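You operate a simulated robot arm through the tools that you are given. There is no shell and no other tool.

You run a simulated two-armed robot. Do the job below in one go: nothing can be reset, and whatever is moved stays where it is left.

TASK
Take the nozzle and mixer off the silver head block, rinse both clean and open the clamp.
Fine: rinse them in the rinse tub; the mixer goes into the free socket in the row of mixers, the nozzle into the free nozzle socket; the block, its plugs and the other pieces stay.

Only the result counts: the job must be done as asked and must still hold three seconds after the hand-in. Knocking over, shifting, dropping, spilling or breaking anything else fails it.

THE ROBOT
Two 7-joint arms with two-finger parallel grippers on one trunk that stands fixed in place. Base frame: the origin is at the foot of the trunk, x ahead of it, y to its left, z up. Readings come in mm, degrees, newtons and seconds.
The left shoulder is at [70, 188, 1215], the right one opposite. With the tool pointing down near the work surface each hand reaches from about 320 to 800 mm from the base axis, measured 20 degrees to its own side. Payload 3.91 kg a hand.
The TCP of each hand is the grasp point between the finger pads, 30 mm short of the fingertips. In the tool frame z runs along the fingers and y along their closing line. The gripper opens to 110 mm. The fingers are 20 mm wide and 10 mm thick; the gripper's body (48 by 112 mm) begins 55 mm behind the TCP.
Orientation is told as [roll, pitch, yaw] about the base's x, y, z axes, in that order, counted from this pose: with the fingers straight down and closing along the base's y, the tool's x points along the base's -x, its y along +y and its z along -z.

THE INTERFACE
- The arms move only by the tool drive_tool. It takes "left_steps", "right_steps" or both (then of equal length, played together; a hand with none holds still); each is a list of rows, each a list of 3 entries, a list of its own where there are three numbers: the shift along the base's x, y, z in units of 150 mm (1.0 is 150 mm), then the turn, a rotation vector about the base's x, y, z in units of 90 degrees (1.0 is 90 degrees), then the closure in counts, from 0 (fully open) to 255 (shut). In form: [[[x, y, z], [rx, ry, rz], fingers], ...]. A call has 1 to 20 rows; each row is the pose to reach, as a shift and turn from the pose commanded when the call began. A call with a number of a shift or a turn outside -1 to 1 is refused whole. Rows are played at 5 a second. More than 50 mm and 8.6 degrees between two rows, or a gripper value outside its range, and nothing of the call is played. Where a pose cannot be reached the arm comes as near as it can. A force on the tool above 90 N (or 10 N above the force at the start of the call, whichever is more), or a blocked arm, ends the call early, and 0.2 s more pass. Each finger travels about 72 mm/s and halts on what it meets, pressing with about 39 N; the grip force reading is that of the motor and also rises with nothing between the fingers. The clock runs only during rows and for 0.2 s after the last one: add rows that repeat a pose to give the fingers time. The reply holds the time, the measured pose of the TCP, the force on the tool along the base axes, the opening and the grip force, in the units named above and with some noise, with the torque about the TCP (base axes, N m) and any sound that the robot's microphone picked up.
- Cameras (640 x 400 px; columns grow to the right, rows downward): "scene" is now at [128.9, 45.5, 1450.2]; the picture's right is [0.51, -0.86, 0.00], its down [-0.45, -0.27, -0.85] and it looks along [0.73, 0.44, -0.52] (base axes); focal length 325 px, centre (320, 200). "left" rides on the left gripper at [72, -17, -103] in its tool frame; the picture's right is [0.23, 0.97, 0.00], its down [-0.76, 0.18, -0.62] and it looks along [-0.61, 0.14, 0.78] (tool axes); focal length 222 px, centre (320, 200). "right" rides on the right gripper at [72, 17, -103] in its tool frame; the picture's right is [-0.23, 0.97, 0.00], its down [-0.76, -0.18, -0.62] and it looks along [-0.61, -0.14, 0.78] (tool axes); focal length 222 px, centre (320, 200).
- snapshot(camera): a new picture of that camera. It takes no simulated time.
- raise_lower(by): slides the trunk up (or, below 0, down) by that many mm; the arms and the scene camera ride with it, the base frame stays. It gives what a move gives, with no picture.
- pan_tilt(pan, tilt): turns the head with the scene camera to pan (to the left, within 86 degrees either way) and tilt (down, from -29 to 69), counted from straight ahead of the robot. It gives what a move gives.
- measure_at(camera, pixels): for up to 12 pixels [column, row] of the newest picture of that camera ("zoom" is the newest enlarged one), the place [x, y, z] in the base frame of the surface seen there, good to about 3 mm. It takes no simulated time.
- zoom(camera, box): a new picture of the part [left, top, right, bottom] of that camera's present view, enlarged. It takes no simulated time.
- finish_job(): hands the job in; it is judged then, once.

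Open the grippers and draw the arms clear of the work before you hand the job in, unless the task says otherwise.

The tools are called after ">>>" as name(argument=value, ...) on one line, values as JSON. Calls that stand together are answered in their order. drive_tool: Moves the arms, as the interface text tells. Its arguments: {"type":"object","properties":{"left_steps":{"type":"array","items":{"type":"array"}},"right_steps":{"type":"array","items":{"type":"array"}}},"required":[]} The other tools are called the same way: raise_lower (by) moves the trunk up or down; pan_tilt (pan, tilt) turns the head that bears the scene camera; snapshot (camera) takes a picture; measure_at (camera, pixels) gives the place of the surface under pixels of a picture; zoom (camera, box) takes an enlarged picture of a part of a camera's view; finish_job () hands the job in.

At the start:

```text
time_s: 0.0
left_ee_pos: [446.6, 480.7, 1150.5]
left_ee_rot: [0.0, 0.0, 0.0]
left_wrist_force: [0.8, -0.4, 0.4]
left_moment: [0.0, 0.03, -0.01]
left_finger_gap: 109.9
left_gripper_force: 0.1
right_ee_pos: [455.9, -19.3, 1138.4]
right_ee_rot: [0.0, 0.0, 0.0]
right_wrist_force: [-0.1, 0.1, 0.2]
right_moment: [-0.02, -0.02, -0.01]
right_finger_gap: 110.0
right_gripper_force: 0.0
trunk travel left (down, up): [-725.0, 215.0]
head pan, tilt (commanded): [30.9, 31.3]
```

scene: 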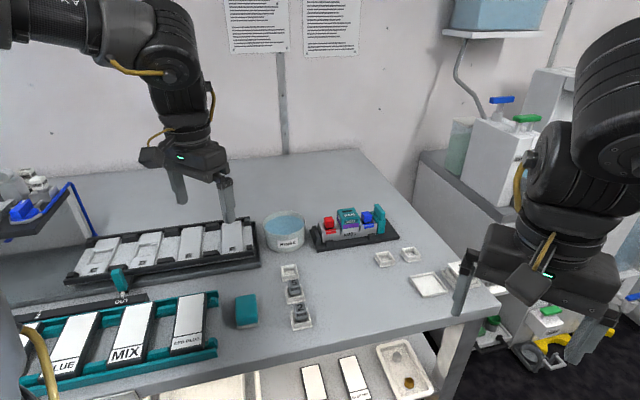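
right: 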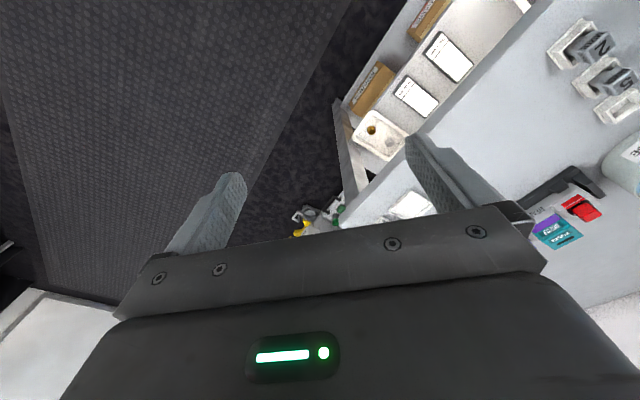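
left: 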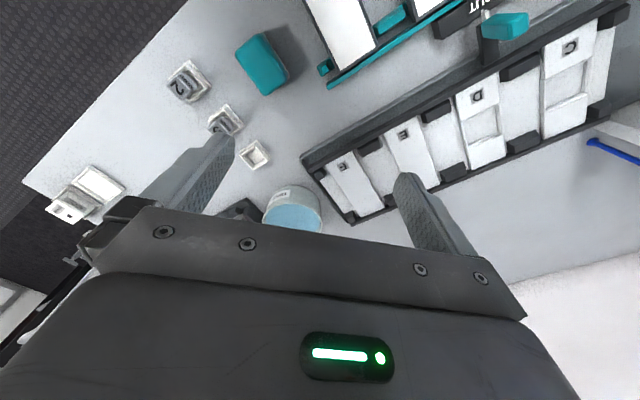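

I start by looking closer at the work area: the head block around (355,225), the tub at (285,232), and the sockets at (290,290) and (385,258).

>>> zoom(camera="scene", box=[240, 190, 440, 340])

>>> zoom(camera="scene", box=[300, 195, 410, 260])

>>> zoom(camera="scene", box=[0, 190, 320, 400])

```text
2.67 times, centred on (340, 265) of scene
```

zoom: 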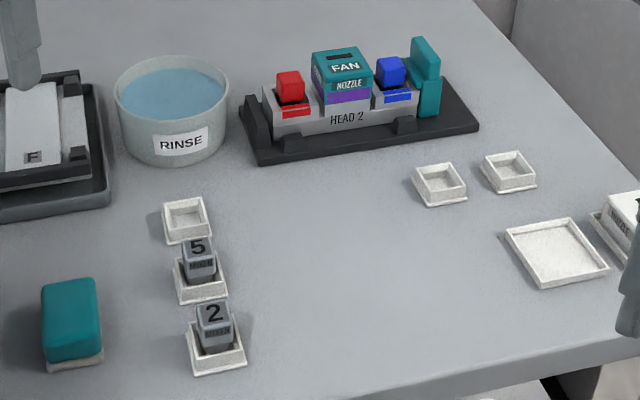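

```text
5.82 times, centred on (355, 228) of scene
```

zoom: 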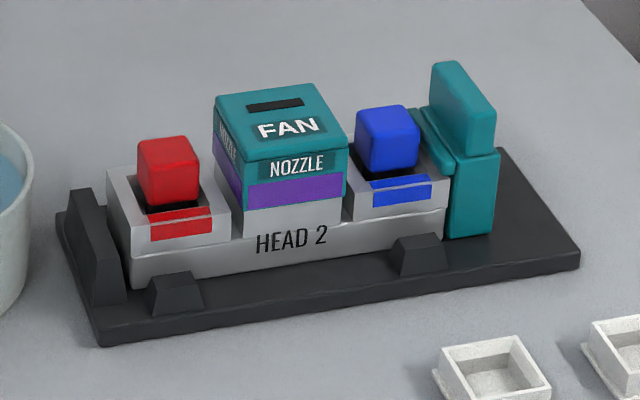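

```text
1.90 times, centred on (160, 295) of scene
```

zoom: 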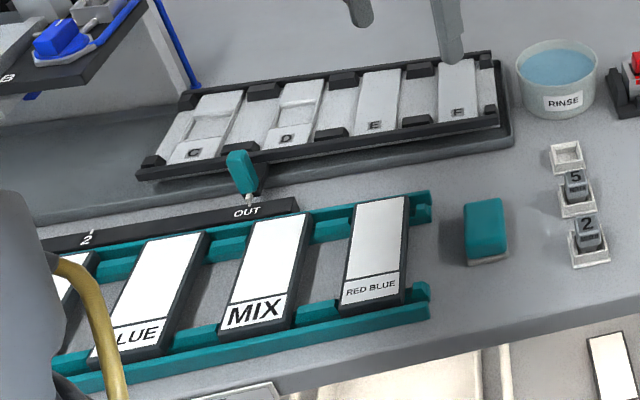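

The block carries a teal FAN nozzle (zoom 280,120), red/blue plugs and a teal clamp at its right end. I look at the right part of the table and tilt the head to get a better view.

>>> pan_tilt(pan=15, tilt=40)

>>> snapshot(camera="scene")

```text
time_s: 0.8
left_ee_pos: [444.6, 480.1, 1150.4]
left_ee_rot: [0.0, 0.1, -0.1]
left_wrist_force: [-0.4, 0.1, 0.5]
left_moment: [0.02, -0.03, 0.05]
left_finger_gap: 109.8
left_gripper_force: 0.1
right_ee_pos: [456.3, -18.6, 1139.5]
right_ee_rot: [0.0, 0.0, 0.0]
right_wrist_force: [-0.6, -0.2, 0.4]
right_moment: [-0.02, 0.02, -0.03]
right_finger_gap: 110.1
right_gripper_force: 0.0
trunk travel left (down, up): [-725.0, 215.0]
head pan, tilt (commanded): [15.0, 40.0]
```

```text
taken
```

scene: 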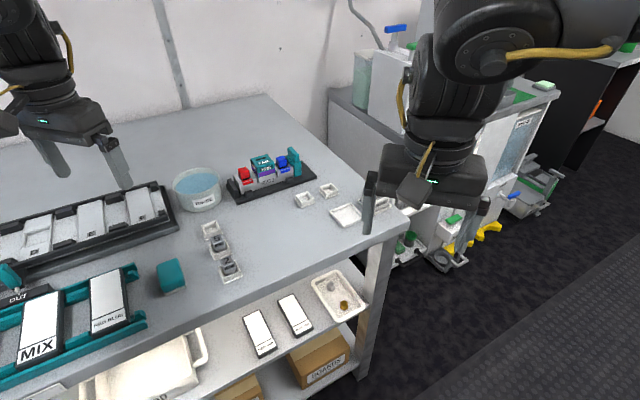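

The block is now at (265,170), the tub at (197,188), sockets around (304,198),(328,190),(345,215),(210,230). I zoom in and measure.

>>> zoom(camera="scene", box=[160, 140, 400, 290])

>>> measure_at(camera="scene", pixels=[[262, 160], [245, 173], [283, 162], [294, 160], [197, 182], [304, 200], [328, 191], [345, 216], [210, 231], [220, 245], [230, 267], [375, 200]])

```text
2.67 times, centred on (280, 215) of scene
```

zoom: 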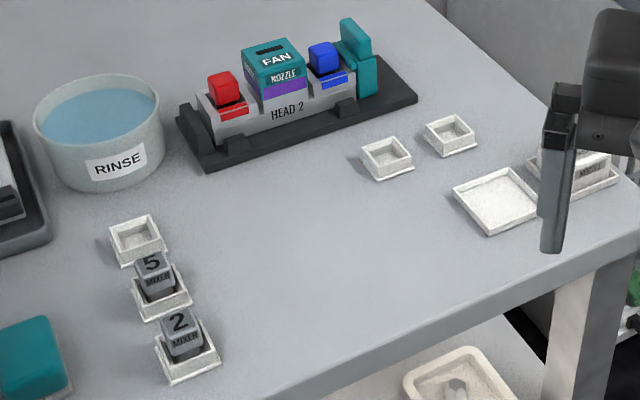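

```text
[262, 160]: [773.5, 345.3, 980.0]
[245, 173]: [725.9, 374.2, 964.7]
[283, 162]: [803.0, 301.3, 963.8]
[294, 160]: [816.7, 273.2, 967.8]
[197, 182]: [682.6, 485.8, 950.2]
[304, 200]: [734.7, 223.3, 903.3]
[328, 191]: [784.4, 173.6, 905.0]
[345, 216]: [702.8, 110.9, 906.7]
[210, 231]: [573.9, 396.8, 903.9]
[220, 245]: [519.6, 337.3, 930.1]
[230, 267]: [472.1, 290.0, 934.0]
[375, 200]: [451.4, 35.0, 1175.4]
```

The bench top is at about z 900, nozzle top at about (773,345,980). I bring the left hand above the block for a wrist camera view, and move the right arm aside.

>>> drive_tool(left_steps=[[[0.2, -0.2, 0], [0, 0, 0], 0], [[0.4, -0.4, 0], [0, 0, 0], 0], [[0.6, -0.6, 0], [0, 0, 0], 0], [[0.8, -0.8, 0], [0, 0, 0], 0], [[1.0, -1.0, 0], [0, 0, 0], 0], [[1.0, -1.0, 0], [0, 0, 0], 0]], right_steps=[[[-0.1, -0.2, 0], [0, 0, 0], 0], [[-0.2, -0.4, 0], [0, 0, 0], 0], [[-0.3, -0.6, 0], [0, 0, 0], 0], [[-0.4, -0.8, 0], [0, 0, 0], 0], [[-0.5, -1.0, 0], [0, 0, 0], 0], [[-0.5, -1.0, 0], [0, 0, 0], 0]])

>>> snapshot(camera="left")

>>> snapshot(camera="scene")

```text
time_s: 2.2
left_ee_pos: [567.0, 344.1, 1136.4]
left_ee_rot: [-0.2, -0.2, -0.1]
left_wrist_force: [-0.1, 0.2, 0.5]
left_moment: [-0.01, 0.02, 0.0]
left_finger_gap: 110.0
left_gripper_force: 0.1
left hand out of reach, approached as far as the arm can: row 5, 6
right_ee_pos: [380.6, -167.2, 1141.2]
right_ee_rot: [-0.2, -0.1, 0.0]
right_wrist_force: [-0.1, 0.2, 0.4]
right_moment: [-0.03, -0.02, 0.03]
right_finger_gap: 109.9
right_gripper_force: 0.1
trunk travel left (down, up): [-725.0, 215.0]
head pan, tilt (commanded): [15.0, 40.0]
```

```text
taken
```

left: 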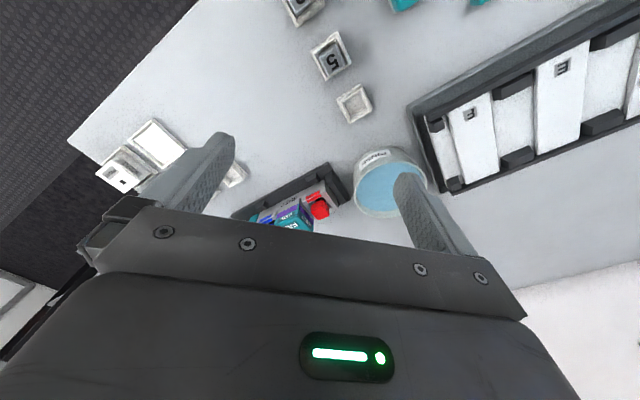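

```text
taken
```

scene: 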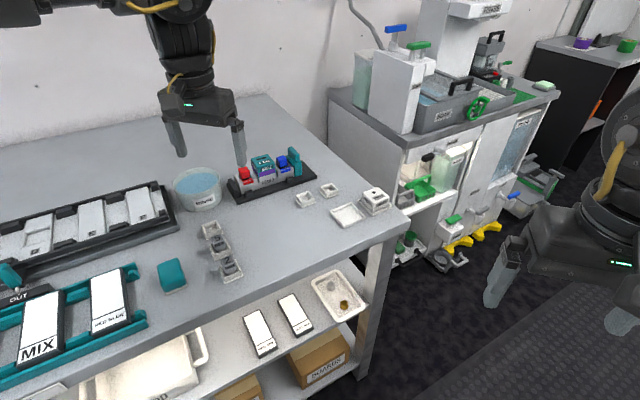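

The wrist camera sees mainly what is nearer the robot; the scene view is now clear. I zoom on the block, the clamp and the nozzle sockets.

>>> zoom(camera="scene", box=[220, 140, 324, 205])

>>> measure_at(camera="zoom", pixels=[[200, 115], [265, 85], [335, 115], [265, 150], [160, 185], [385, 130], [485, 80], [440, 175], [470, 150], [120, 330], [580, 230], [270, 240]])

>>> zoom(camera="scene", box=[290, 170, 410, 245])

>>> measure_at(camera="zoom", pixels=[[300, 240], [210, 225], [305, 180], [395, 235], [300, 305], [450, 160], [430, 110], [490, 110], [510, 150], [75, 155], [200, 108], [80, 185]])

```text
6.15 times, centred on (272, 172) of scene
```

zoom: 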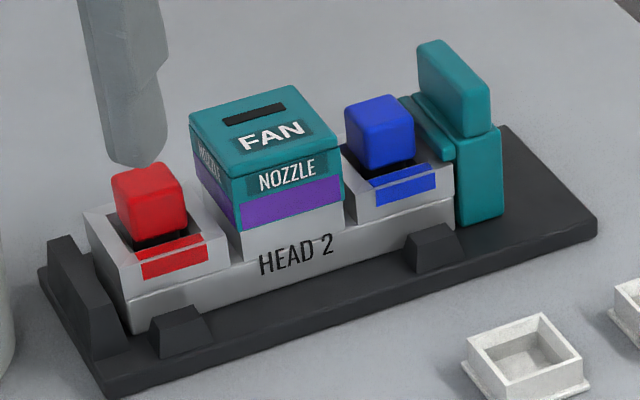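

```text
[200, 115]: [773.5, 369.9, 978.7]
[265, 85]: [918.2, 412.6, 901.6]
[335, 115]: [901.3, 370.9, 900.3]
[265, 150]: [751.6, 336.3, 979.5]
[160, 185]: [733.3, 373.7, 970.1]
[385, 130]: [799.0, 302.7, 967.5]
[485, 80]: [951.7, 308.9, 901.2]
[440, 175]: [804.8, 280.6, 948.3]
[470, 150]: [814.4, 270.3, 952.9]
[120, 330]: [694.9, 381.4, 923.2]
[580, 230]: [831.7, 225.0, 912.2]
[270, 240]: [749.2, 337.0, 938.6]
```

```text
5.33 times, centred on (350, 208) of scene
```

zoom: 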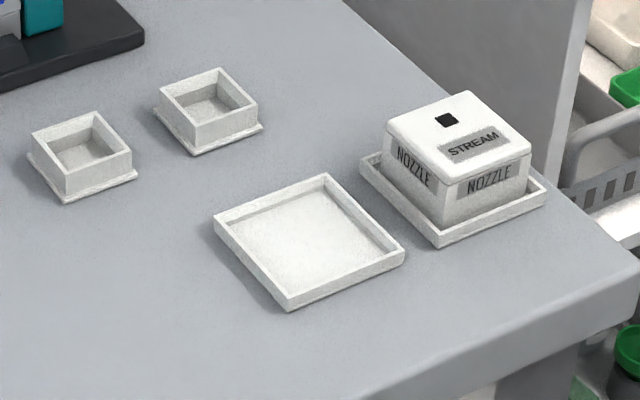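

```text
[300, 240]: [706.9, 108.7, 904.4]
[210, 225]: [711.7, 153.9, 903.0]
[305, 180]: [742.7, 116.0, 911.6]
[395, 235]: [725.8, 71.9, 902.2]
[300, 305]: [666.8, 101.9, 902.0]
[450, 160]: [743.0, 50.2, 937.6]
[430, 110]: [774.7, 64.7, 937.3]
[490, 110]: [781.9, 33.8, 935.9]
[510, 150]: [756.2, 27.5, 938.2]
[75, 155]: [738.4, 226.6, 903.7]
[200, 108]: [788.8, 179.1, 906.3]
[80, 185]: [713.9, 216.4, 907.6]
```

The kit is turned by about -48°, nozzle centre near (765,343), free nozzle socket near (707,109). Reach was limited at this height, so I raise the trunk to test whether that gives more reach and a better view.

>>> raise_lower(by=150)

>>> drive_tool(left_steps=[[[0, 0, -0.3], [0, 0, 0], 0], [[0, 0, -0.6], [0, 0, 0], 0], [[0.1, 0, -0.9], [0, 0, 0], 0], [[0.35, 0, -1.0], [0, 0, 0], 0], [[0.6, 0, -1.0], [0, 0, 0], 0], [[0.85, 0, -1.0], [0, 0, 0], 0], [[0.85, 0, -1.0], [0, 0, 0], 0]])

>>> snapshot(camera="scene")

```text
time_s: 3.9
left_ee_pos: [567.9, 342.1, 1286.2]
left_ee_rot: [-0.1, -0.1, 0.0]
left_wrist_force: [-0.1, 0.2, -0.2]
left_moment: [0.02, -0.01, -0.01]
left_finger_gap: 110.3
left_gripper_force: 0.1
right_ee_pos: [382.1, -168.8, 1291.1]
right_ee_rot: [0.0, 0.1, 0.1]
right_wrist_force: [-0.5, -1.0, 0.0]
right_moment: [0.03, -0.01, 0.01]
right_finger_gap: 109.9
right_gripper_force: 0.0
trunk travel left (down, up): [-875.0, 65.0]
head pan, tilt (commanded): [15.0, 40.0]
```

```text
time_s: 5.5
left_ee_pos: [606.2, 373.0, 1153.6]
left_ee_rot: [-0.3, -0.2, 0.0]
left_wrist_force: [-0.5, -0.1, -0.8]
left_moment: [0.0, 0.01, 0.03]
left_finger_gap: 110.0
left_gripper_force: 0.0
left hand out of reach, approached as far as the arm can: row 4, 5, 6, 7
right_ee_pos: [381.5, -168.0, 1290.1]
right_ee_rot: [0.0, -0.1, 0.0]
right_wrist_force: [-0.1, 0.5, 0.2]
right_moment: [0.0, 0.01, -0.01]
right_finger_gap: 109.9
right_gripper_force: 0.1
trunk travel left (down, up): [-875.0, 65.0]
head pan, tilt (commanded): [15.0, 40.0]
```

```text
taken
```

scene: 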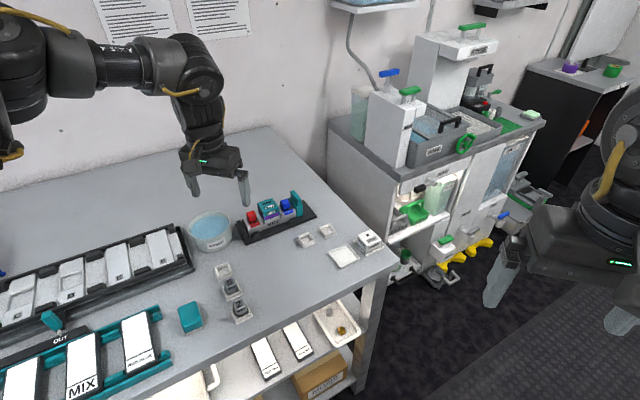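

The arm halted at (606,373,1153), looking stretched. I test lower, where the reach figure in the brief is stated to hold.

>>> drive_tool(left_steps=[[[0, -0.1, -0.3], [0, 0, 0], 0], [[0, -0.2, -0.6], [0, 0, 0], 0], [[0, -0.2, -0.6], [0, 0, 0], 0]])

>>> snapshot(camera="left")

```text
time_s: 6.3
left_ee_pos: [572.5, 361.9, 1087.6]
left_ee_rot: [-0.3, -0.3, 0.0]
left_wrist_force: [0.9, -0.4, 0.1]
left_moment: [-0.03, -0.02, 0.03]
left_finger_gap: 109.9
left_gripper_force: 0.1
left hand out of reach, approached as far as the arm can: row 1, 2, 3
right_ee_pos: [380.3, -167.7, 1291.2]
right_ee_rot: [0.0, -0.1, 0.0]
right_wrist_force: [0.1, 0.7, -0.6]
right_moment: [-0.02, 0.0, 0.0]
right_finger_gap: 109.8
right_gripper_force: 0.1
trunk travel left (down, up): [-875.0, 65.0]
head pan, tilt (commanded): [15.0, 40.0]
```

```text
taken
```

left: 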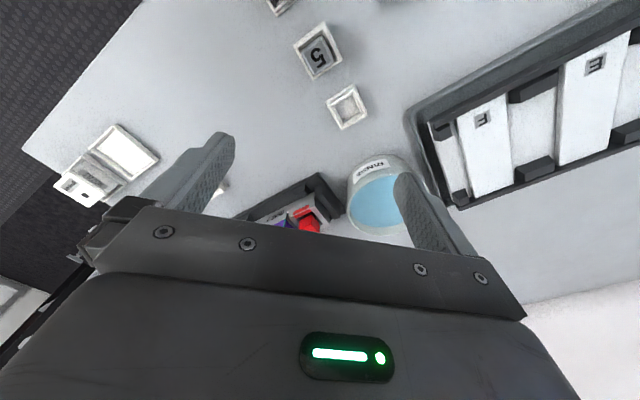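

The arm seems to be limited more than the stated reach; I look at its configuration with the head turned to it.

>>> pan_tilt(pan=45, tilt=20)

>>> snapshot(camera="scene")

```text
time_s: 7.3
left_ee_pos: [572.5, 362.1, 1087.9]
left_ee_rot: [-0.2, -0.1, 0.0]
left_wrist_force: [0.1, -0.6, 0.3]
left_moment: [0.0, 0.01, -0.03]
left_finger_gap: 109.9
left_gripper_force: 0.0
right_ee_pos: [381.2, -167.9, 1290.1]
right_ee_rot: [-0.1, 0.1, -0.1]
right_wrist_force: [0.5, -0.3, -0.4]
right_moment: [0.0, -0.02, 0.01]
right_finger_gap: 110.1
right_gripper_force: 0.1
trunk travel left (down, up): [-875.0, 65.0]
head pan, tilt (commanded): [45.0, 20.0]
```

```text
taken
```

scene: 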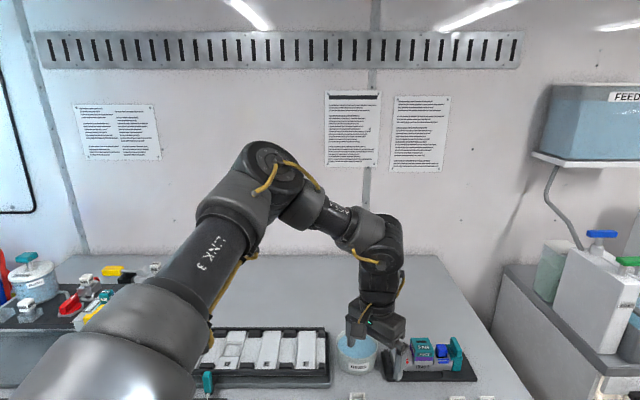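

The elbow is bent, so a joint limit, not length, is stopping it. I draw back, turn the hand by about -48° (which the nozzle grasp needs anyway) and try extending again.

>>> drive_tool(left_steps=[[[-0.3, 0, 0.1], [0, 0, 0], 0], [[-0.6, 0, 0.2], [0, 0, 0], 0], [[-0.8, 0, 0.3], [0, 0, 0], 0], [[-0.8, 0, 0.3], [0, 0, -0.09], 0], [[-0.8, 0, 0.3], [0, 0, -0.18], 0], [[-0.8, 0, 0.3], [0, 0, -0.27], 0], [[-0.8, 0, 0.3], [0, 0, -0.36], 0], [[-0.8, 0, 0.3], [0, 0, -0.45], 0], [[-0.8, 0, 0.3], [0, 0, -0.533], 0], [[-0.8, 0, 0.3], [0, 0, -0.533], 0]])

>>> snapshot(camera="scene")

```text
time_s: 9.5
left_ee_pos: [451.1, 361.8, 1135.6]
left_ee_rot: [-0.1, -0.3, -48.2]
left_wrist_force: [0.2, -0.1, -0.4]
left_moment: [-0.03, 0.01, 0.0]
left_finger_gap: 109.6
left_gripper_force: 0.0
right_ee_pos: [380.9, -168.3, 1290.8]
right_ee_rot: [-0.1, -0.1, 0.0]
right_wrist_force: [-0.4, 0.3, 0.3]
right_moment: [0.0, 0.05, 0.04]
right_finger_gap: 109.9
right_gripper_force: 0.1
trunk travel left (down, up): [-875.0, 65.0]
head pan, tilt (commanded): [45.0, 20.0]
```

```text
taken
```

scene: 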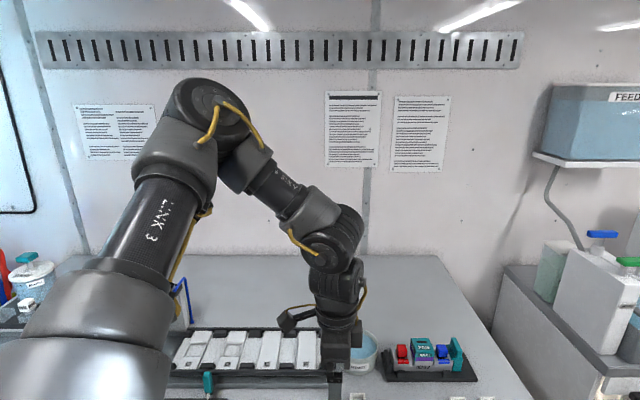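

The command base equals the pose reached. Now at yaw -48° I try extending outwards and down.

>>> drive_tool(left_steps=[[[0.3, -0.03, -0.05], [0, 0, 0], 0], [[0.6, -0.06, -0.1], [0, 0, 0], 0], [[0.8, -0.08, -0.2], [0, 0, 0], 0], [[1.0, -0.1, -0.3], [0, 0, 0], 0], [[1.0, -0.1, -0.3], [0, 0, 0], 0]])

>>> drive_tool(left_steps=[[[0.2, 0, 0], [0, 0, 0], 0], [[0.4, 0, 0], [0, 0, 0], 0], [[0.6, 0, 0], [0, 0, 0], 0], [[0.6, 0, 0], [0, 0, 0], 0]])

>>> snapshot(camera="scene")

```text
time_s: 10.7
left_ee_pos: [579.3, 358.8, 1104.1]
left_ee_rot: [-0.1, -0.3, -48.0]
left_wrist_force: [-0.1, 0.6, 1.1]
left_moment: [0.02, 0.01, -0.01]
left_finger_gap: 110.1
left_gripper_force: 0.1
left hand out of reach, approached as far as the arm can: row 4, 5
right_ee_pos: [380.3, -168.7, 1289.9]
right_ee_rot: [0.1, 0.0, 0.0]
right_wrist_force: [0.4, 0.3, 0.2]
right_moment: [0.0, 0.02, 0.03]
right_finger_gap: 110.0
right_gripper_force: 0.1
trunk travel left (down, up): [-875.0, 65.0]
head pan, tilt (commanded): [45.0, 20.0]
```

```text
time_s: 11.7
left_ee_pos: [599.4, 381.8, 1125.8]
left_ee_rot: [-0.1, -0.2, -48.1]
left_wrist_force: [-0.1, 0.7, -0.2]
left_moment: [0.01, 0.0, -0.02]
left_finger_gap: 110.1
left_gripper_force: 0.0
left hand out of reach, approached as far as the arm can: row 1, 2, 3, 4
right_ee_pos: [381.5, -167.8, 1289.6]
right_ee_rot: [0.0, 0.0, 0.1]
right_wrist_force: [0.3, -0.2, 0.0]
right_moment: [0.01, -0.05, -0.01]
right_finger_gap: 110.1
right_gripper_force: 0.2
trunk travel left (down, up): [-875.0, 65.0]
head pan, tilt (commanded): [45.0, 20.0]
```

```text
taken
```

scene: 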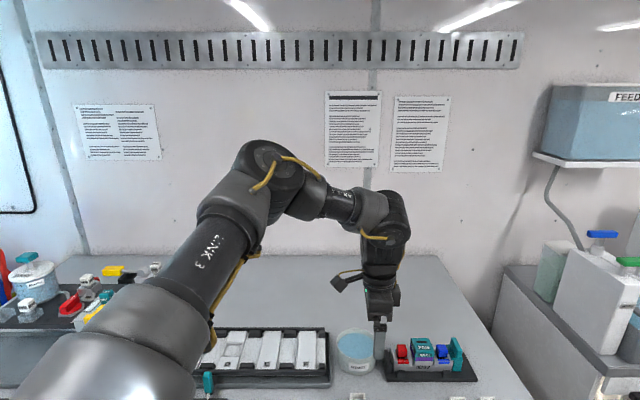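

The limit depends on height relative to the shoulder. I draw the hand back and up, return the trunk to its original height and test extension at 20° to the left, where the brief states the reach.

>>> drive_tool(left_steps=[[[-0.3, -0.1, 0.1], [0, 0, 0], 0], [[-0.6, -0.2, 0.2], [0, 0, 0], 0], [[-0.8, -0.4, 0.4], [0, 0, 0], 0], [[-0.9, -0.6, 0.6], [0, 0, 0], 0], [[-1.0, -0.8, 0.7], [0, 0, 0], 0], [[-1.0, -0.8, 0.7], [0, 0, 0], 0]])

>>> raise_lower(by=-150)

>>> drive_tool(left_steps=[[[0.3, 0.0, -0.1], [0, 0, 0], 0], [[0.6, 0.1, -0.2], [0, 0, 0], 0], [[0.9, 0.2, -0.3], [0, 0, 0], 0], [[1.0, 0.3, -0.4], [0, 0, 0], 0], [[1.0, 0.3, -0.4], [0, 0, 0], 0]])

>>> snapshot(camera="scene")

```text
refused: row 3 steps farther than a row can; nothing moved
```

```text
time_s: 13.4
left_ee_pos: [600.2, 382.1, 975.6]
left_ee_rot: [-0.1, -0.4, -48.0]
left_wrist_force: [-0.3, -0.3, -0.1]
left_moment: [-0.03, 0.0, 0.01]
left_finger_gap: 110.1
left_gripper_force: 0.1
right_ee_pos: [381.8, -167.2, 1140.8]
right_ee_rot: [0.0, 0.0, 0.0]
right_wrist_force: [0.1, 0.4, 1.0]
right_moment: [0.03, 0.02, 0.03]
right_finger_gap: 110.1
right_gripper_force: 0.1
trunk travel left (down, up): [-725.0, 215.0]
head pan, tilt (commanded): [45.0, 20.0]
```

```text
time_s: 14.2
left_ee_pos: [608.2, 394.9, 978.5]
left_ee_rot: [-2.0, -1.9, -50.8]
left_wrist_force: [-12.7, -66.2, -0.8]
left_moment: [-1.21, 0.33, -1.83]
left_finger_gap: 84.5
left_gripper_force: 0.1
left hand out of reach, approached as far as the arm can: row 1, 2, 3
right_ee_pos: [380.2, -173.8, 1138.4]
right_ee_rot: [0.6, -0.2, 0.4]
right_wrist_force: [-0.3, 0.0, -0.3]
right_moment: [0.02, -0.03, 0.0]
right_finger_gap: 110.0
right_gripper_force: 0.0
trunk travel left (down, up): [-725.0, 215.0]
head pan, tilt (commanded): [45.0, 20.0]
stopped in row 3 (left hand): the force on the tool passed its limit at 101 N (the readings are from after the stop); the commanded pose is now the measured one
```

```text
taken
```

scene: 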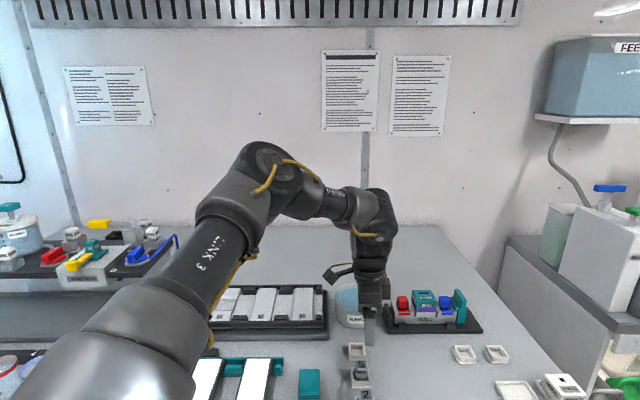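

My first call was refused and the later ones ran, so the hand pushed against something, likely the tub's rim. I back straight off from it first, one call at a time from now on.

>>> drive_tool(left_steps=[[[-0.1, -0.15, 0.0], [0, 0, 0], 0], [[-0.2, -0.3, 0.05], [0, 0, 0], 0], [[-0.25, -0.3, 0.3], [0, 0, 0], 0], [[-0.3, -0.3, 0.6], [0, 0, 0], 0], [[-0.35, -0.3, 0.9], [0, 0, 0], 0], [[-0.35, -0.3, 0.9], [0, 0, 0], 0]])

```text
time_s: 15.6
left_ee_pos: [557.9, 367.6, 1107.4]
left_ee_rot: [-1.6, -1.3, -49.6]
left_wrist_force: [0.4, -0.2, -0.1]
left_moment: [0.01, -0.01, 0.0]
left_finger_gap: 110.0
left_gripper_force: 0.1
right_ee_pos: [382.6, -166.2, 1139.6]
right_ee_rot: [0.0, 0.0, 0.3]
right_wrist_force: [-0.2, -0.4, 0.3]
right_moment: [0.02, -0.03, 0.01]
right_finger_gap: 109.9
right_gripper_force: 0.1
trunk travel left (down, up): [-725.0, 215.0]
head pan, tilt (commanded): [45.0, 20.0]
```

The hand is free (force near zero, opening 110). I check the tub's place with the original head angles.

>>> pan_tilt(pan=30.9, tilt=31.3)

>>> snapshot(camera="scene")

>>> zoom(camera="scene", box=[240, 190, 440, 340])

```text
time_s: 16.4
left_ee_pos: [558.2, 368.4, 1106.6]
left_ee_rot: [-1.7, -1.4, -49.5]
left_wrist_force: [0.8, 0.3, 1.3]
left_moment: [0.0, -0.01, 0.0]
left_finger_gap: 110.0
left_gripper_force: 0.2
right_ee_pos: [383.2, -165.0, 1140.5]
right_ee_rot: [0.1, -0.1, 0.4]
right_wrist_force: [-0.4, 0.0, 0.3]
right_moment: [0.01, -0.03, 0.0]
right_finger_gap: 110.3
right_gripper_force: 0.0
trunk travel left (down, up): [-725.0, 215.0]
head pan, tilt (commanded): [30.9, 31.3]
```

```text
taken
```

scene: 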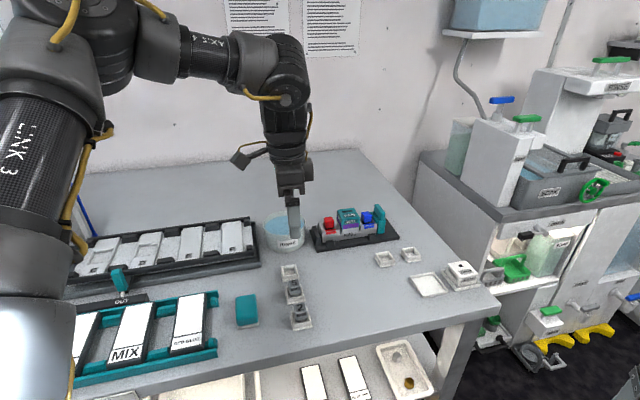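

```text
2.67 times, centred on (340, 265) of scene
```

zoom: 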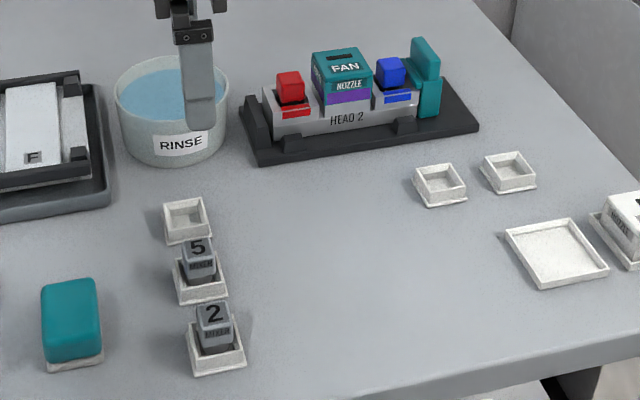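

The tub, sockets and block look unmoved against the first zoom (tub edges 115–229, label at 183,143 in both). I level the hand and test the reach along the 20° line at low y, well above everything.

>>> drive_tool(left_steps=[[[0, -0.3, 0], [0.0233, -0.0042, 0.0167], 0], [[0, -0.6, 0], [0.0233, -0.0042, 0.0167], 0], [[0, -0.9, -0.1], [0.0233, -0.0042, 0.0167], 0], [[0.2, -0.9, -0.2], [0.0233, -0.0042, 0.0167], 0], [[0.5, -0.9, -0.3], [0.0233, -0.0042, 0.0167], 0], [[0.8, -0.8, -0.3], [0.0233, -0.0042, 0.0167], 0], [[1.0, -0.7, -0.3], [0.0233, -0.0042, 0.0167], 0], [[1.0, -0.7, -0.3], [0.0233, -0.0042, 0.0167], 0]])

```text
time_s: 18.2
left_ee_pos: [588.2, 324.2, 1062.9]
left_ee_rot: [0.1, -0.2, -48.0]
left_wrist_force: [0.6, -0.4, -0.2]
left_moment: [0.02, 0.02, -0.01]
left_finger_gap: 109.9
left_gripper_force: 0.1
left hand out of reach, approached as far as the arm can: row 2, 3, 4, 5, 6, 7, 8
right_ee_pos: [382.7, -165.9, 1140.0]
right_ee_rot: [0.0, 0.0, 0.5]
right_wrist_force: [0.3, -0.1, -0.5]
right_moment: [-0.02, 0.02, 0.04]
right_finger_gap: 110.0
right_gripper_force: 0.1
trunk travel left (down, up): [-725.0, 215.0]
head pan, tilt (commanded): [30.9, 31.3]
```

Even (558,278) was refused at this posture, so the arm's elbow configuration is against a limit. I draw back close to the trunk and approach along a different line.

>>> drive_tool(left_steps=[[[-0.3, 0, 0.1], [0, 0, 0], 0], [[-0.6, -0.0, 0.2], [0, 0, 0], 0], [[-0.9, -0.1, 0.3], [0, 0, 0], 0], [[-1.0, -0.3, 0.3], [0, 0, 0], 0], [[-1.0, -0.5, 0.3], [0, 0, 0], 0], [[-1.0, -0.7, 0.3], [0, 0, 0], 0], [[-1.0, -0.7, 0.3], [0, 0, 0], 0]])

>>> snapshot(camera="scene")

```text
time_s: 19.8
left_ee_pos: [435.9, 216.4, 1110.0]
left_ee_rot: [0.1, -0.1, -48.1]
left_wrist_force: [0.5, 0.0, 0.6]
left_moment: [-0.01, -0.03, 0.01]
left_finger_gap: 110.1
left_gripper_force: 0.1
right_ee_pos: [381.4, -166.4, 1140.2]
right_ee_rot: [0.1, 0.0, 0.4]
right_wrist_force: [-0.1, -0.5, -0.1]
right_moment: [0.02, -0.05, 0.01]
right_finger_gap: 109.9
right_gripper_force: 0.1
trunk travel left (down, up): [-725.0, 215.0]
head pan, tilt (commanded): [30.9, 31.3]
```

```text
taken
```

scene: 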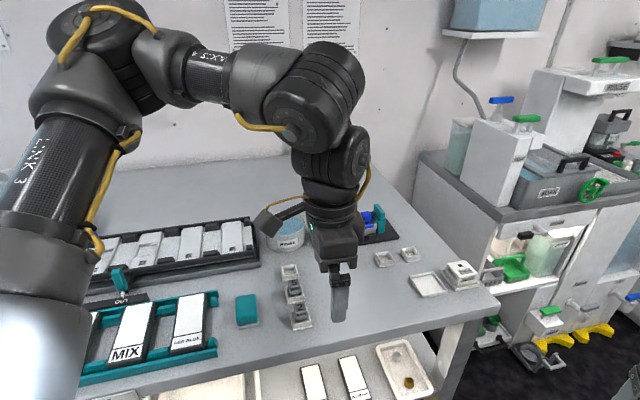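

The arm came back fine to (436,216,1110). I try extending forward along this lower-y line.

>>> drive_tool(left_steps=[[[0.3, 0.0, -0.05], [0, 0, 0], 0], [[0.6, 0.0, -0.1], [0, 0, 0], 0], [[0.9, 0.0, -0.2], [0, 0, 0], 0], [[1.0, 0.0, -0.3], [0, 0, 0], 0], [[1.0, 0.0, -0.3], [0, 0, 0], 0]])

>>> snapshot(camera="scene")

```text
time_s: 21.0
left_ee_pos: [541.9, 267.6, 1065.9]
left_ee_rot: [0.0, -0.3, -48.1]
left_wrist_force: [-0.4, 0.5, 1.2]
left_moment: [0.01, -0.04, -0.02]
left_finger_gap: 110.0
left_gripper_force: 0.0
left hand out of reach, approached as far as the arm can: row 1, 2, 3, 4, 5
right_ee_pos: [382.1, -165.5, 1139.9]
right_ee_rot: [0.0, 0.0, 0.4]
right_wrist_force: [0.4, -0.4, 1.0]
right_moment: [0.0, -0.03, 0.01]
right_finger_gap: 110.2
right_gripper_force: 0.1
trunk travel left (down, up): [-725.0, 215.0]
head pan, tilt (commanded): [30.9, 31.3]
```

```text
taken
```

scene: 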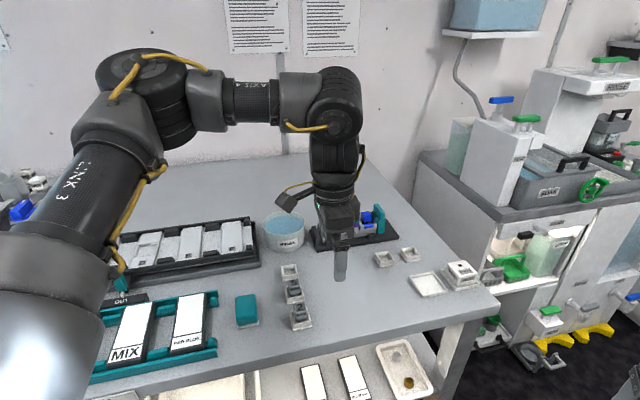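

The hand again halts at (542,268,1066) with the forearm level. I measure the arm's own joints in this picture to understand which limit is active.

>>> measure_at(camera="scene", pixels=[[85, 185], [110, 130], [125, 75], [170, 85], [245, 100], [300, 105], [335, 105], [330, 160], [335, 215], [40, 280], [205, 85]])

>>> pan_tilt(pan=60, tilt=10)

>>> snapshot(camera="scene")

```text
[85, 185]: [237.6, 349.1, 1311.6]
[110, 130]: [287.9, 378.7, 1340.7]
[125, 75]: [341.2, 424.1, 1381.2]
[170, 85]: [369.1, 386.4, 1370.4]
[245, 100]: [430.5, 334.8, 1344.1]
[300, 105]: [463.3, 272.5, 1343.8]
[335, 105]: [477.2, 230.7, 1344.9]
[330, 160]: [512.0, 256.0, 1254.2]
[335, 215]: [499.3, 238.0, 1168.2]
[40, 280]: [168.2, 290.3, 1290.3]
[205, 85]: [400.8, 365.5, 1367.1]
```

```text
time_s: 21.9
left_ee_pos: [542.5, 267.7, 1065.1]
left_ee_rot: [0.1, -0.2, -48.0]
left_wrist_force: [-0.8, 0.2, 0.6]
left_moment: [0.02, -0.01, 0.0]
left_finger_gap: 109.9
left_gripper_force: 0.0
right_ee_pos: [383.0, -165.3, 1140.7]
right_ee_rot: [0.1, 0.0, 0.5]
right_wrist_force: [-0.2, 0.0, 1.0]
right_moment: [0.02, 0.03, 0.0]
right_finger_gap: 109.8
right_gripper_force: 0.0
trunk travel left (down, up): [-725.0, 215.0]
head pan, tilt (commanded): [60.0, 10.0]
```

```text
taken
```

scene: 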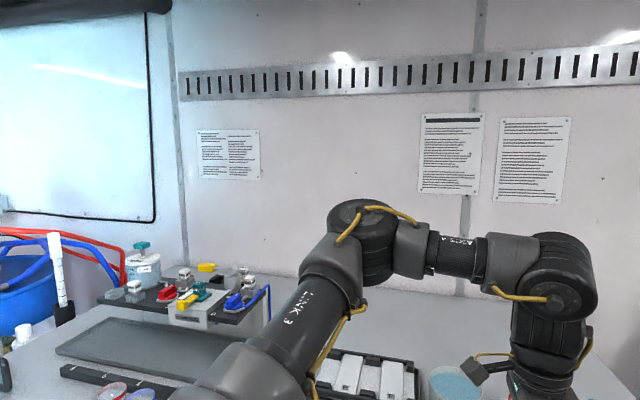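

Elbow ≈(350,430,1340), wrist ≈(525,265,1310): the elbow is bent ~86° and the wrist is near a 90° bend, so the vertical tool is what binds. I tilt the hand 25° about its closing line (fingers pointing outward), which also extends the reach.

>>> drive_tool(left_steps=[[[-0.2, 0.0, 0.1], [-0.066, -0.06, 0], 0], [[-0.3, 0.0, 0.2], [-0.132, -0.12, 0], 0], [[-0.3, 0.0, 0.3], [-0.2064, -0.1858, 0], 0], [[-0.3, 0.0, 0.3], [-0.2064, -0.1858, 0], 0]])

```text
refused: row 3 steps farther than a row can; nothing moved
```

The third row's turn was slightly too big; I spread it over four rows.

>>> drive_tool(left_steps=[[[-0.1, 0.0, 0.1], [-0.0516, -0.04645, 0], 0], [[-0.2, 0.0, 0.2], [-0.1032, -0.0929, 0], 0], [[-0.3, 0.0, 0.3], [-0.1548, -0.13935, 0], 0], [[-0.3, 0.0, 0.3], [-0.2064, -0.1858, 0], 0], [[-0.3, 0.0, 0.3], [-0.2064, -0.1858, 0], 0]])

```text
time_s: 23.1
left_ee_pos: [498.7, 267.7, 1111.7]
left_ee_rot: [0.2, -25.1, -48.0]
left_wrist_force: [0.5, -1.0, -0.1]
left_moment: [0.01, 0.0, -0.01]
left_finger_gap: 109.8
left_gripper_force: 0.1
right_ee_pos: [382.6, -164.9, 1140.6]
right_ee_rot: [0.0, 0.0, 0.4]
right_wrist_force: [0.7, 1.0, 1.3]
right_moment: [0.01, 0.0, -0.05]
right_finger_gap: 109.9
right_gripper_force: 0.0
trunk travel left (down, up): [-725.0, 215.0]
head pan, tilt (commanded): [60.0, 10.0]
```

Tilt reached: [0,-25,-48]. Now I extend outward at z≈1110, still far above the pieces.

>>> drive_tool(left_steps=[[[0.3, 0.05, 0], [0, 0, 0], 0], [[0.6, 0.1, 0], [0, 0, 0], 0], [[0.9, 0.15, 0], [0, 0, 0], 0], [[0.9, 0.15, 0], [0, 0, 0], 0]])

>>> snapshot(camera="left")

```text
time_s: 24.1
left_ee_pos: [631.8, 290.9, 1111.6]
left_ee_rot: [0.2, -25.2, -48.1]
left_wrist_force: [-0.5, 0.0, -0.8]
left_moment: [-0.05, 0.0, -0.03]
left_finger_gap: 110.0
left_gripper_force: 0.1
right_ee_pos: [381.5, -164.9, 1141.4]
right_ee_rot: [0.0, 0.0, 0.5]
right_wrist_force: [0.4, -0.6, -0.3]
right_moment: [0.0, -0.02, 0.01]
right_finger_gap: 109.9
right_gripper_force: 0.1
trunk travel left (down, up): [-725.0, 215.0]
head pan, tilt (commanded): [60.0, 10.0]
```

```text
taken
```

left: 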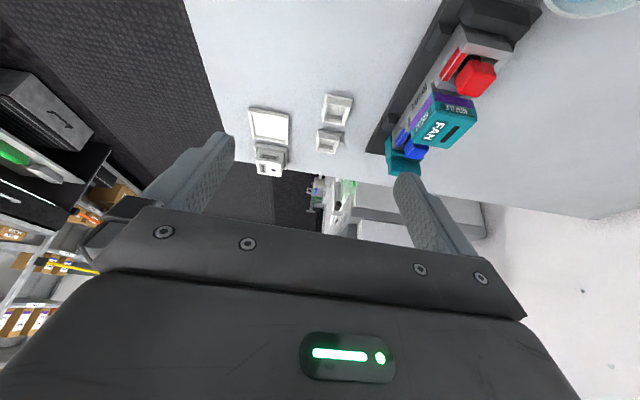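

Now it extends without trouble, and the left camera sees the block at (440,100) well. I zoom and measure it.

>>> zoom(camera="left", box=[360, 0, 552, 120])

>>> zoom(camera="left", box=[360, 70, 504, 190])

```text
3.33 times, centred on (456, 60) of left
```

zoom: 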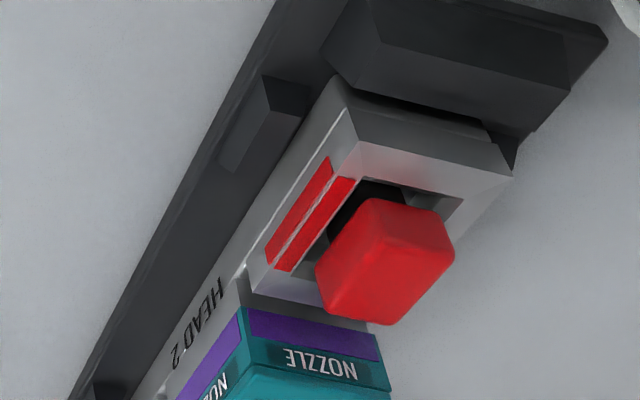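

```text
3.33 times, centred on (432, 130) of left
```

zoom: 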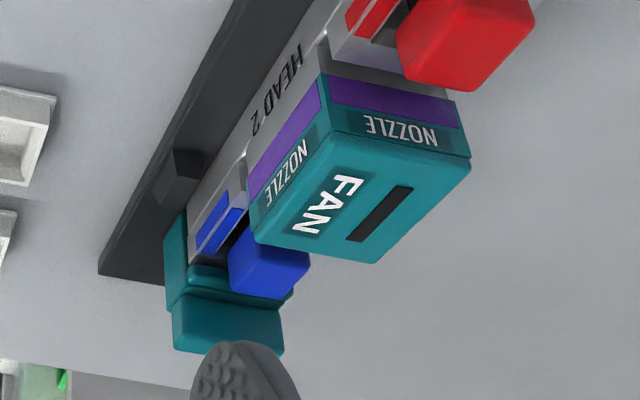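

I measure nozzle top corners, purple band edges, plugs and clamp pieces in this zoom.

>>> measure_at(camera="zoom", pixels=[[336, 140], [458, 163], [372, 252], [260, 234], [330, 82], [452, 105], [252, 185], [225, 330], [185, 330], [240, 285], [270, 330], [175, 270]])

>>> measure_at(camera="zoom", pixels=[[330, 60], [440, 85], [380, 40], [270, 265], [280, 285], [215, 180], [290, 110], [200, 250], [195, 300], [450, 60], [180, 165], [110, 265]])

```text
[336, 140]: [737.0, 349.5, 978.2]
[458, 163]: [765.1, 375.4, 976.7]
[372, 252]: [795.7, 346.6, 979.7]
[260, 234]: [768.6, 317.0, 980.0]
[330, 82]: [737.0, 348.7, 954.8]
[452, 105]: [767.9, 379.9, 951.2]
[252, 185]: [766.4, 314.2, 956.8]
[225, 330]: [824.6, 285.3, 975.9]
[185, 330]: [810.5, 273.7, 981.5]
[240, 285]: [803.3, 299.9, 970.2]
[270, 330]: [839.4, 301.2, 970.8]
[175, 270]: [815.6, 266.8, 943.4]
```

```text
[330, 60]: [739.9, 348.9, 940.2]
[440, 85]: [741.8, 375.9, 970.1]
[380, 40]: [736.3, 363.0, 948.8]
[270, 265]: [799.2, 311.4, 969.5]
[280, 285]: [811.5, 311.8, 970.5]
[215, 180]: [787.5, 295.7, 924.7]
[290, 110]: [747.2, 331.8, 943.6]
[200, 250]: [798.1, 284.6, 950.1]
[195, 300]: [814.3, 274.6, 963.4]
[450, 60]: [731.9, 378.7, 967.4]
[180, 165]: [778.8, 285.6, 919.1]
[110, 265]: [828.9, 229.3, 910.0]
```

The nozzle top centre is ≈(766.6,347.1,979), ~43×46 mm, axis at -45°; its front face is nearly flush with the block, so fingertips must stay above z≈945. I move above it and set yaw to -45°.

>>> drive_tool(left_steps=[[[0.2, 0.1, -0.05], [0, 0, 0.0344], 0], [[0.42, 0.2, -0.1], [0, 0, 0.0344], 0], [[0.64, 0.3, -0.2], [0, 0, 0.0344], 0], [[0.867, 0.407, -0.3], [0, 0, 0.0344], 0], [[0.867, 0.407, -0.3], [0, 0, 0.0344], 0]])

>>> snapshot(camera="left")

>>> pan_tilt(pan=20, tilt=33)

>>> snapshot(camera="scene")

```text
time_s: 25.3
left_ee_pos: [713.8, 359.9, 1066.9]
left_ee_rot: [0.1, -25.0, -44.8]
left_wrist_force: [0.4, -0.6, 0.3]
left_moment: [-0.02, 0.01, -0.02]
left_finger_gap: 109.8
left_gripper_force: 0.1
left hand out of reach, approached as far as the arm can: row 3, 4, 5
right_ee_pos: [383.6, -165.1, 1139.8]
right_ee_rot: [0.0, -0.1, 0.4]
right_wrist_force: [0.6, 0.4, -0.6]
right_moment: [-0.01, 0.04, 0.02]
right_finger_gap: 110.2
right_gripper_force: 0.0
trunk travel left (down, up): [-725.0, 215.0]
head pan, tilt (commanded): [60.0, 10.0]
```

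```text
taken
```

left: 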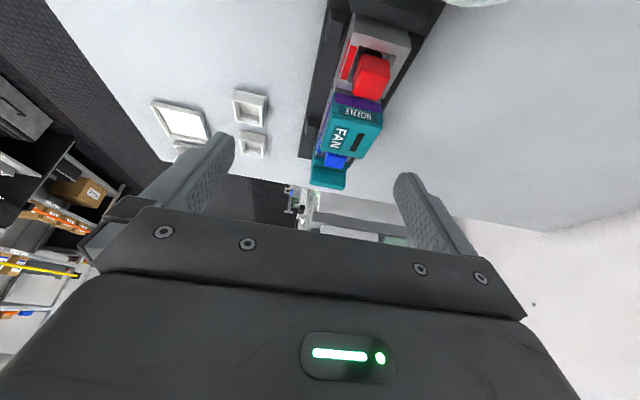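

```text
time_s: 26.4
left_ee_pos: [712.8, 360.3, 1068.4]
left_ee_rot: [0.2, -25.1, -44.9]
left_wrist_force: [-0.7, -1.1, 0.0]
left_moment: [0.0, 0.05, 0.03]
left_finger_gap: 110.0
left_gripper_force: 0.0
right_ee_pos: [382.1, -164.9, 1141.1]
right_ee_rot: [0.0, 0.1, 0.5]
right_wrist_force: [-0.2, -0.6, 0.5]
right_moment: [0.0, -0.01, 0.03]
right_finger_gap: 110.0
right_gripper_force: 0.0
trunk travel left (down, up): [-725.0, 215.0]
head pan, tilt (commanded): [20.0, 33.0]
```

```text
taken
```

scene: 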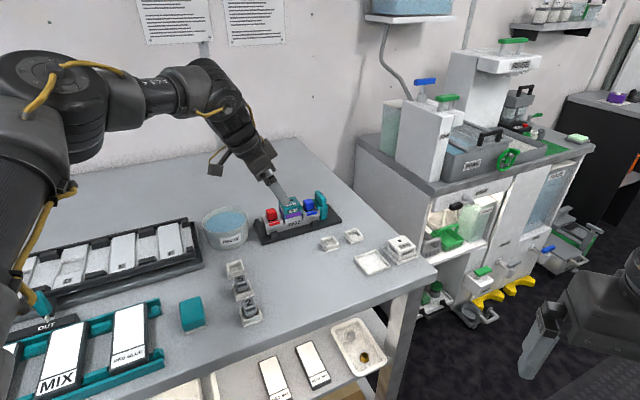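

Halted at (714,360,1067) although the elbow is still bent. I measure elbow and wrist positions here to find the limiting joint.

>>> measure_at(camera="scene", pixels=[[30, 80], [60, 75], [85, 80], [120, 90], [160, 95], [195, 90], [220, 85], [235, 130], [260, 155], [280, 190], [30, 160], [15, 200]])

>>> zoom(camera="scene", box=[0, 30, 320, 230])

```text
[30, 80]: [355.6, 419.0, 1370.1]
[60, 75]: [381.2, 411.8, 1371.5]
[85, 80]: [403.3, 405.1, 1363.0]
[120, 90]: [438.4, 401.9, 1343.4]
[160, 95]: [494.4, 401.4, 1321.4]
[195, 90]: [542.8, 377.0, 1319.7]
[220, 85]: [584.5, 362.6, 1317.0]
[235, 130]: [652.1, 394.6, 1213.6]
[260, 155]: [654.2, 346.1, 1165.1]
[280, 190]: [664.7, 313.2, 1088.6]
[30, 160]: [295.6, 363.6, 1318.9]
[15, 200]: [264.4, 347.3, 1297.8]
```

```text
2.00 times, centred on (160, 130) of scene
```

zoom: 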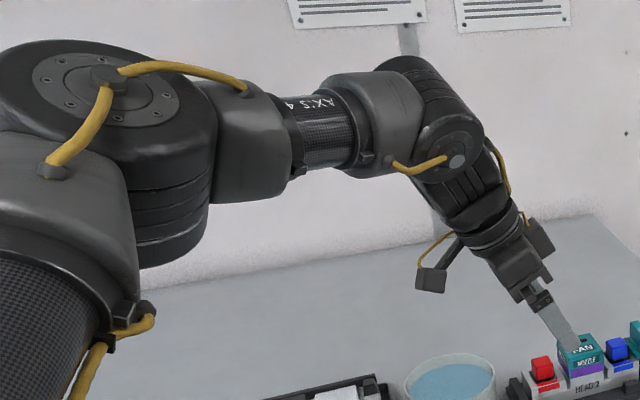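

At this pose the arm is near but not at full stretch. I probe with small steps: lower first, then outward.

>>> drive_tool(left_steps=[[[0, 0, -0.1], [0, 0, 0], 0], [[0, 0, -0.2], [0, 0, 0], 0], [[0, 0, -0.2], [0, 0, 0], 0]])

```text
time_s: 27.2
left_ee_pos: [710.6, 359.4, 1037.4]
left_ee_rot: [0.1, -25.2, -44.9]
left_wrist_force: [-0.2, 0.0, 0.4]
left_moment: [-0.01, -0.03, -0.06]
left_finger_gap: 109.8
left_gripper_force: 0.0
right_ee_pos: [383.5, -166.2, 1140.2]
right_ee_rot: [0.0, 0.1, 0.4]
right_wrist_force: [0.1, 0.2, 0.8]
right_moment: [0.0, -0.03, -0.03]
right_finger_gap: 110.0
right_gripper_force: 0.1
trunk travel left (down, up): [-725.0, 215.0]
head pan, tilt (commanded): [20.0, 33.0]
```

Lowering works. Now small outward steps at this height.

>>> drive_tool(left_steps=[[[0.08, -0.01, 0], [0, 0, 0], 0], [[0.16, -0.02, 0], [0, 0, 0], 0], [[0.24, -0.03, 0], [0, 0, 0], 0], [[0.34, -0.05, 0], [0, 0, 0], 0], [[0.34, -0.05, 0], [0, 0, 0], 0]])

```text
time_s: 28.4
left_ee_pos: [712.0, 360.9, 1043.0]
left_ee_rot: [0.0, -25.1, -44.9]
left_wrist_force: [0.8, 0.1, 0.8]
left_moment: [-0.03, 0.03, 0.01]
left_finger_gap: 110.3
left_gripper_force: 0.0
left hand out of reach, approached as far as the arm can: row 1, 2, 3, 4, 5
right_ee_pos: [383.7, -166.2, 1140.4]
right_ee_rot: [0.0, 0.0, 0.4]
right_wrist_force: [-0.5, -0.4, 1.1]
right_moment: [0.0, -0.04, -0.01]
right_finger_gap: 109.8
right_gripper_force: 0.1
trunk travel left (down, up): [-725.0, 215.0]
head pan, tilt (commanded): [20.0, 33.0]
```

Still blocked outward. I look at the shoulder and upper arm directly to identify the joint layout.

>>> pan_tilt(pan=62, tilt=25)

>>> snapshot(camera="scene")

>>> measure_at(camera="scene", pixels=[[60, 300], [150, 330], [230, 230], [300, 180], [320, 130], [350, 120], [380, 130], [420, 140], [470, 160], [520, 170], [560, 180], [590, 220]])

```text
time_s: 29.5
left_ee_pos: [711.3, 361.4, 1042.1]
left_ee_rot: [0.0, -25.1, -44.9]
left_wrist_force: [0.1, 0.4, 1.0]
left_moment: [0.03, -0.03, 0.02]
left_finger_gap: 110.0
left_gripper_force: 0.1
right_ee_pos: [384.0, -166.9, 1140.2]
right_ee_rot: [0.0, 0.0, 0.4]
right_wrist_force: [0.1, 0.2, 0.0]
right_moment: [0.01, -0.01, 0.0]
right_finger_gap: 109.9
right_gripper_force: 0.1
trunk travel left (down, up): [-725.0, 215.0]
head pan, tilt (commanded): [62.0, 25.0]
```

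```text
taken
```

scene: 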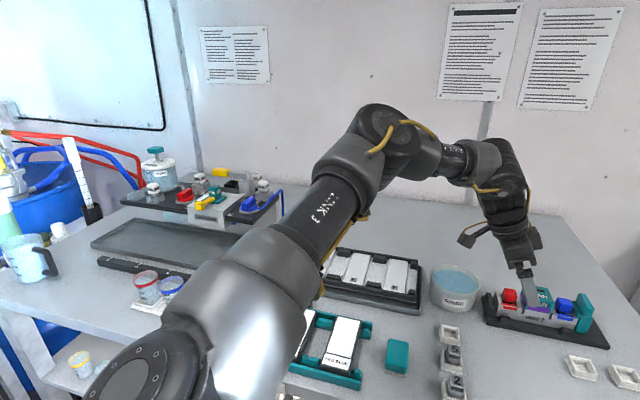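

```text
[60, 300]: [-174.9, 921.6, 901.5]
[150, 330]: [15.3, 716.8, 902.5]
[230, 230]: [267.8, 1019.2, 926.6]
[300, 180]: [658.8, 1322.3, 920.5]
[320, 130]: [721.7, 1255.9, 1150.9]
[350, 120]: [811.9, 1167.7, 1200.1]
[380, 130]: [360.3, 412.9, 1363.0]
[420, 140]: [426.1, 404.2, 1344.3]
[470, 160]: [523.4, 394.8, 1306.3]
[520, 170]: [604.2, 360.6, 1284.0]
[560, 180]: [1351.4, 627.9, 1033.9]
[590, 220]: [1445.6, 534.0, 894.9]
```

The shoulder disc is at (140,375), silver link at (245,290), link 3 at (325,210), elbow at (385,140). I measure those.

>>> measure_at(camera="scene", pixels=[[140, 375], [180, 345], [230, 280], [260, 310], [320, 210], [330, 215], [350, 165], [375, 120], [400, 145], [410, 125], [385, 170], [505, 180]])

>>> zoom(camera="scene", box=[60, 80, 560, 400])

```text
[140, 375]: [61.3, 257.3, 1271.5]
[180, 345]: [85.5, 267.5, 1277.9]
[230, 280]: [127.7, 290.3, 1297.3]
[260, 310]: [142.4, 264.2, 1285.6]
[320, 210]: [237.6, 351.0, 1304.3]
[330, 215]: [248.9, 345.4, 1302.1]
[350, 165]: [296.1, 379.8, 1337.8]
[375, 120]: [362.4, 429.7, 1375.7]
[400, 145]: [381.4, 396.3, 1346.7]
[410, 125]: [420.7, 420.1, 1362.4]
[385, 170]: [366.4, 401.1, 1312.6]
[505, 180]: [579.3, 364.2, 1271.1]
```

```text
1.25 times, centred on (310, 240) of scene
```

zoom: 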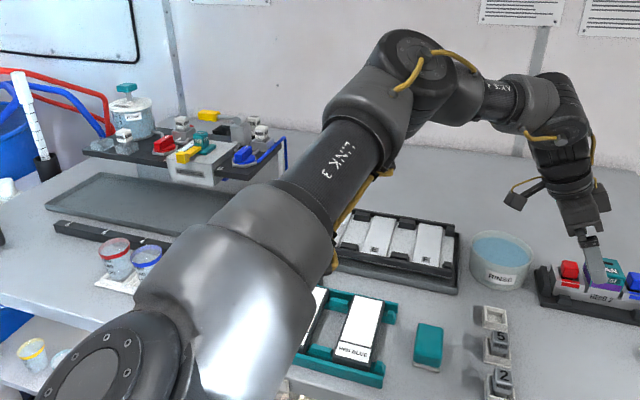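

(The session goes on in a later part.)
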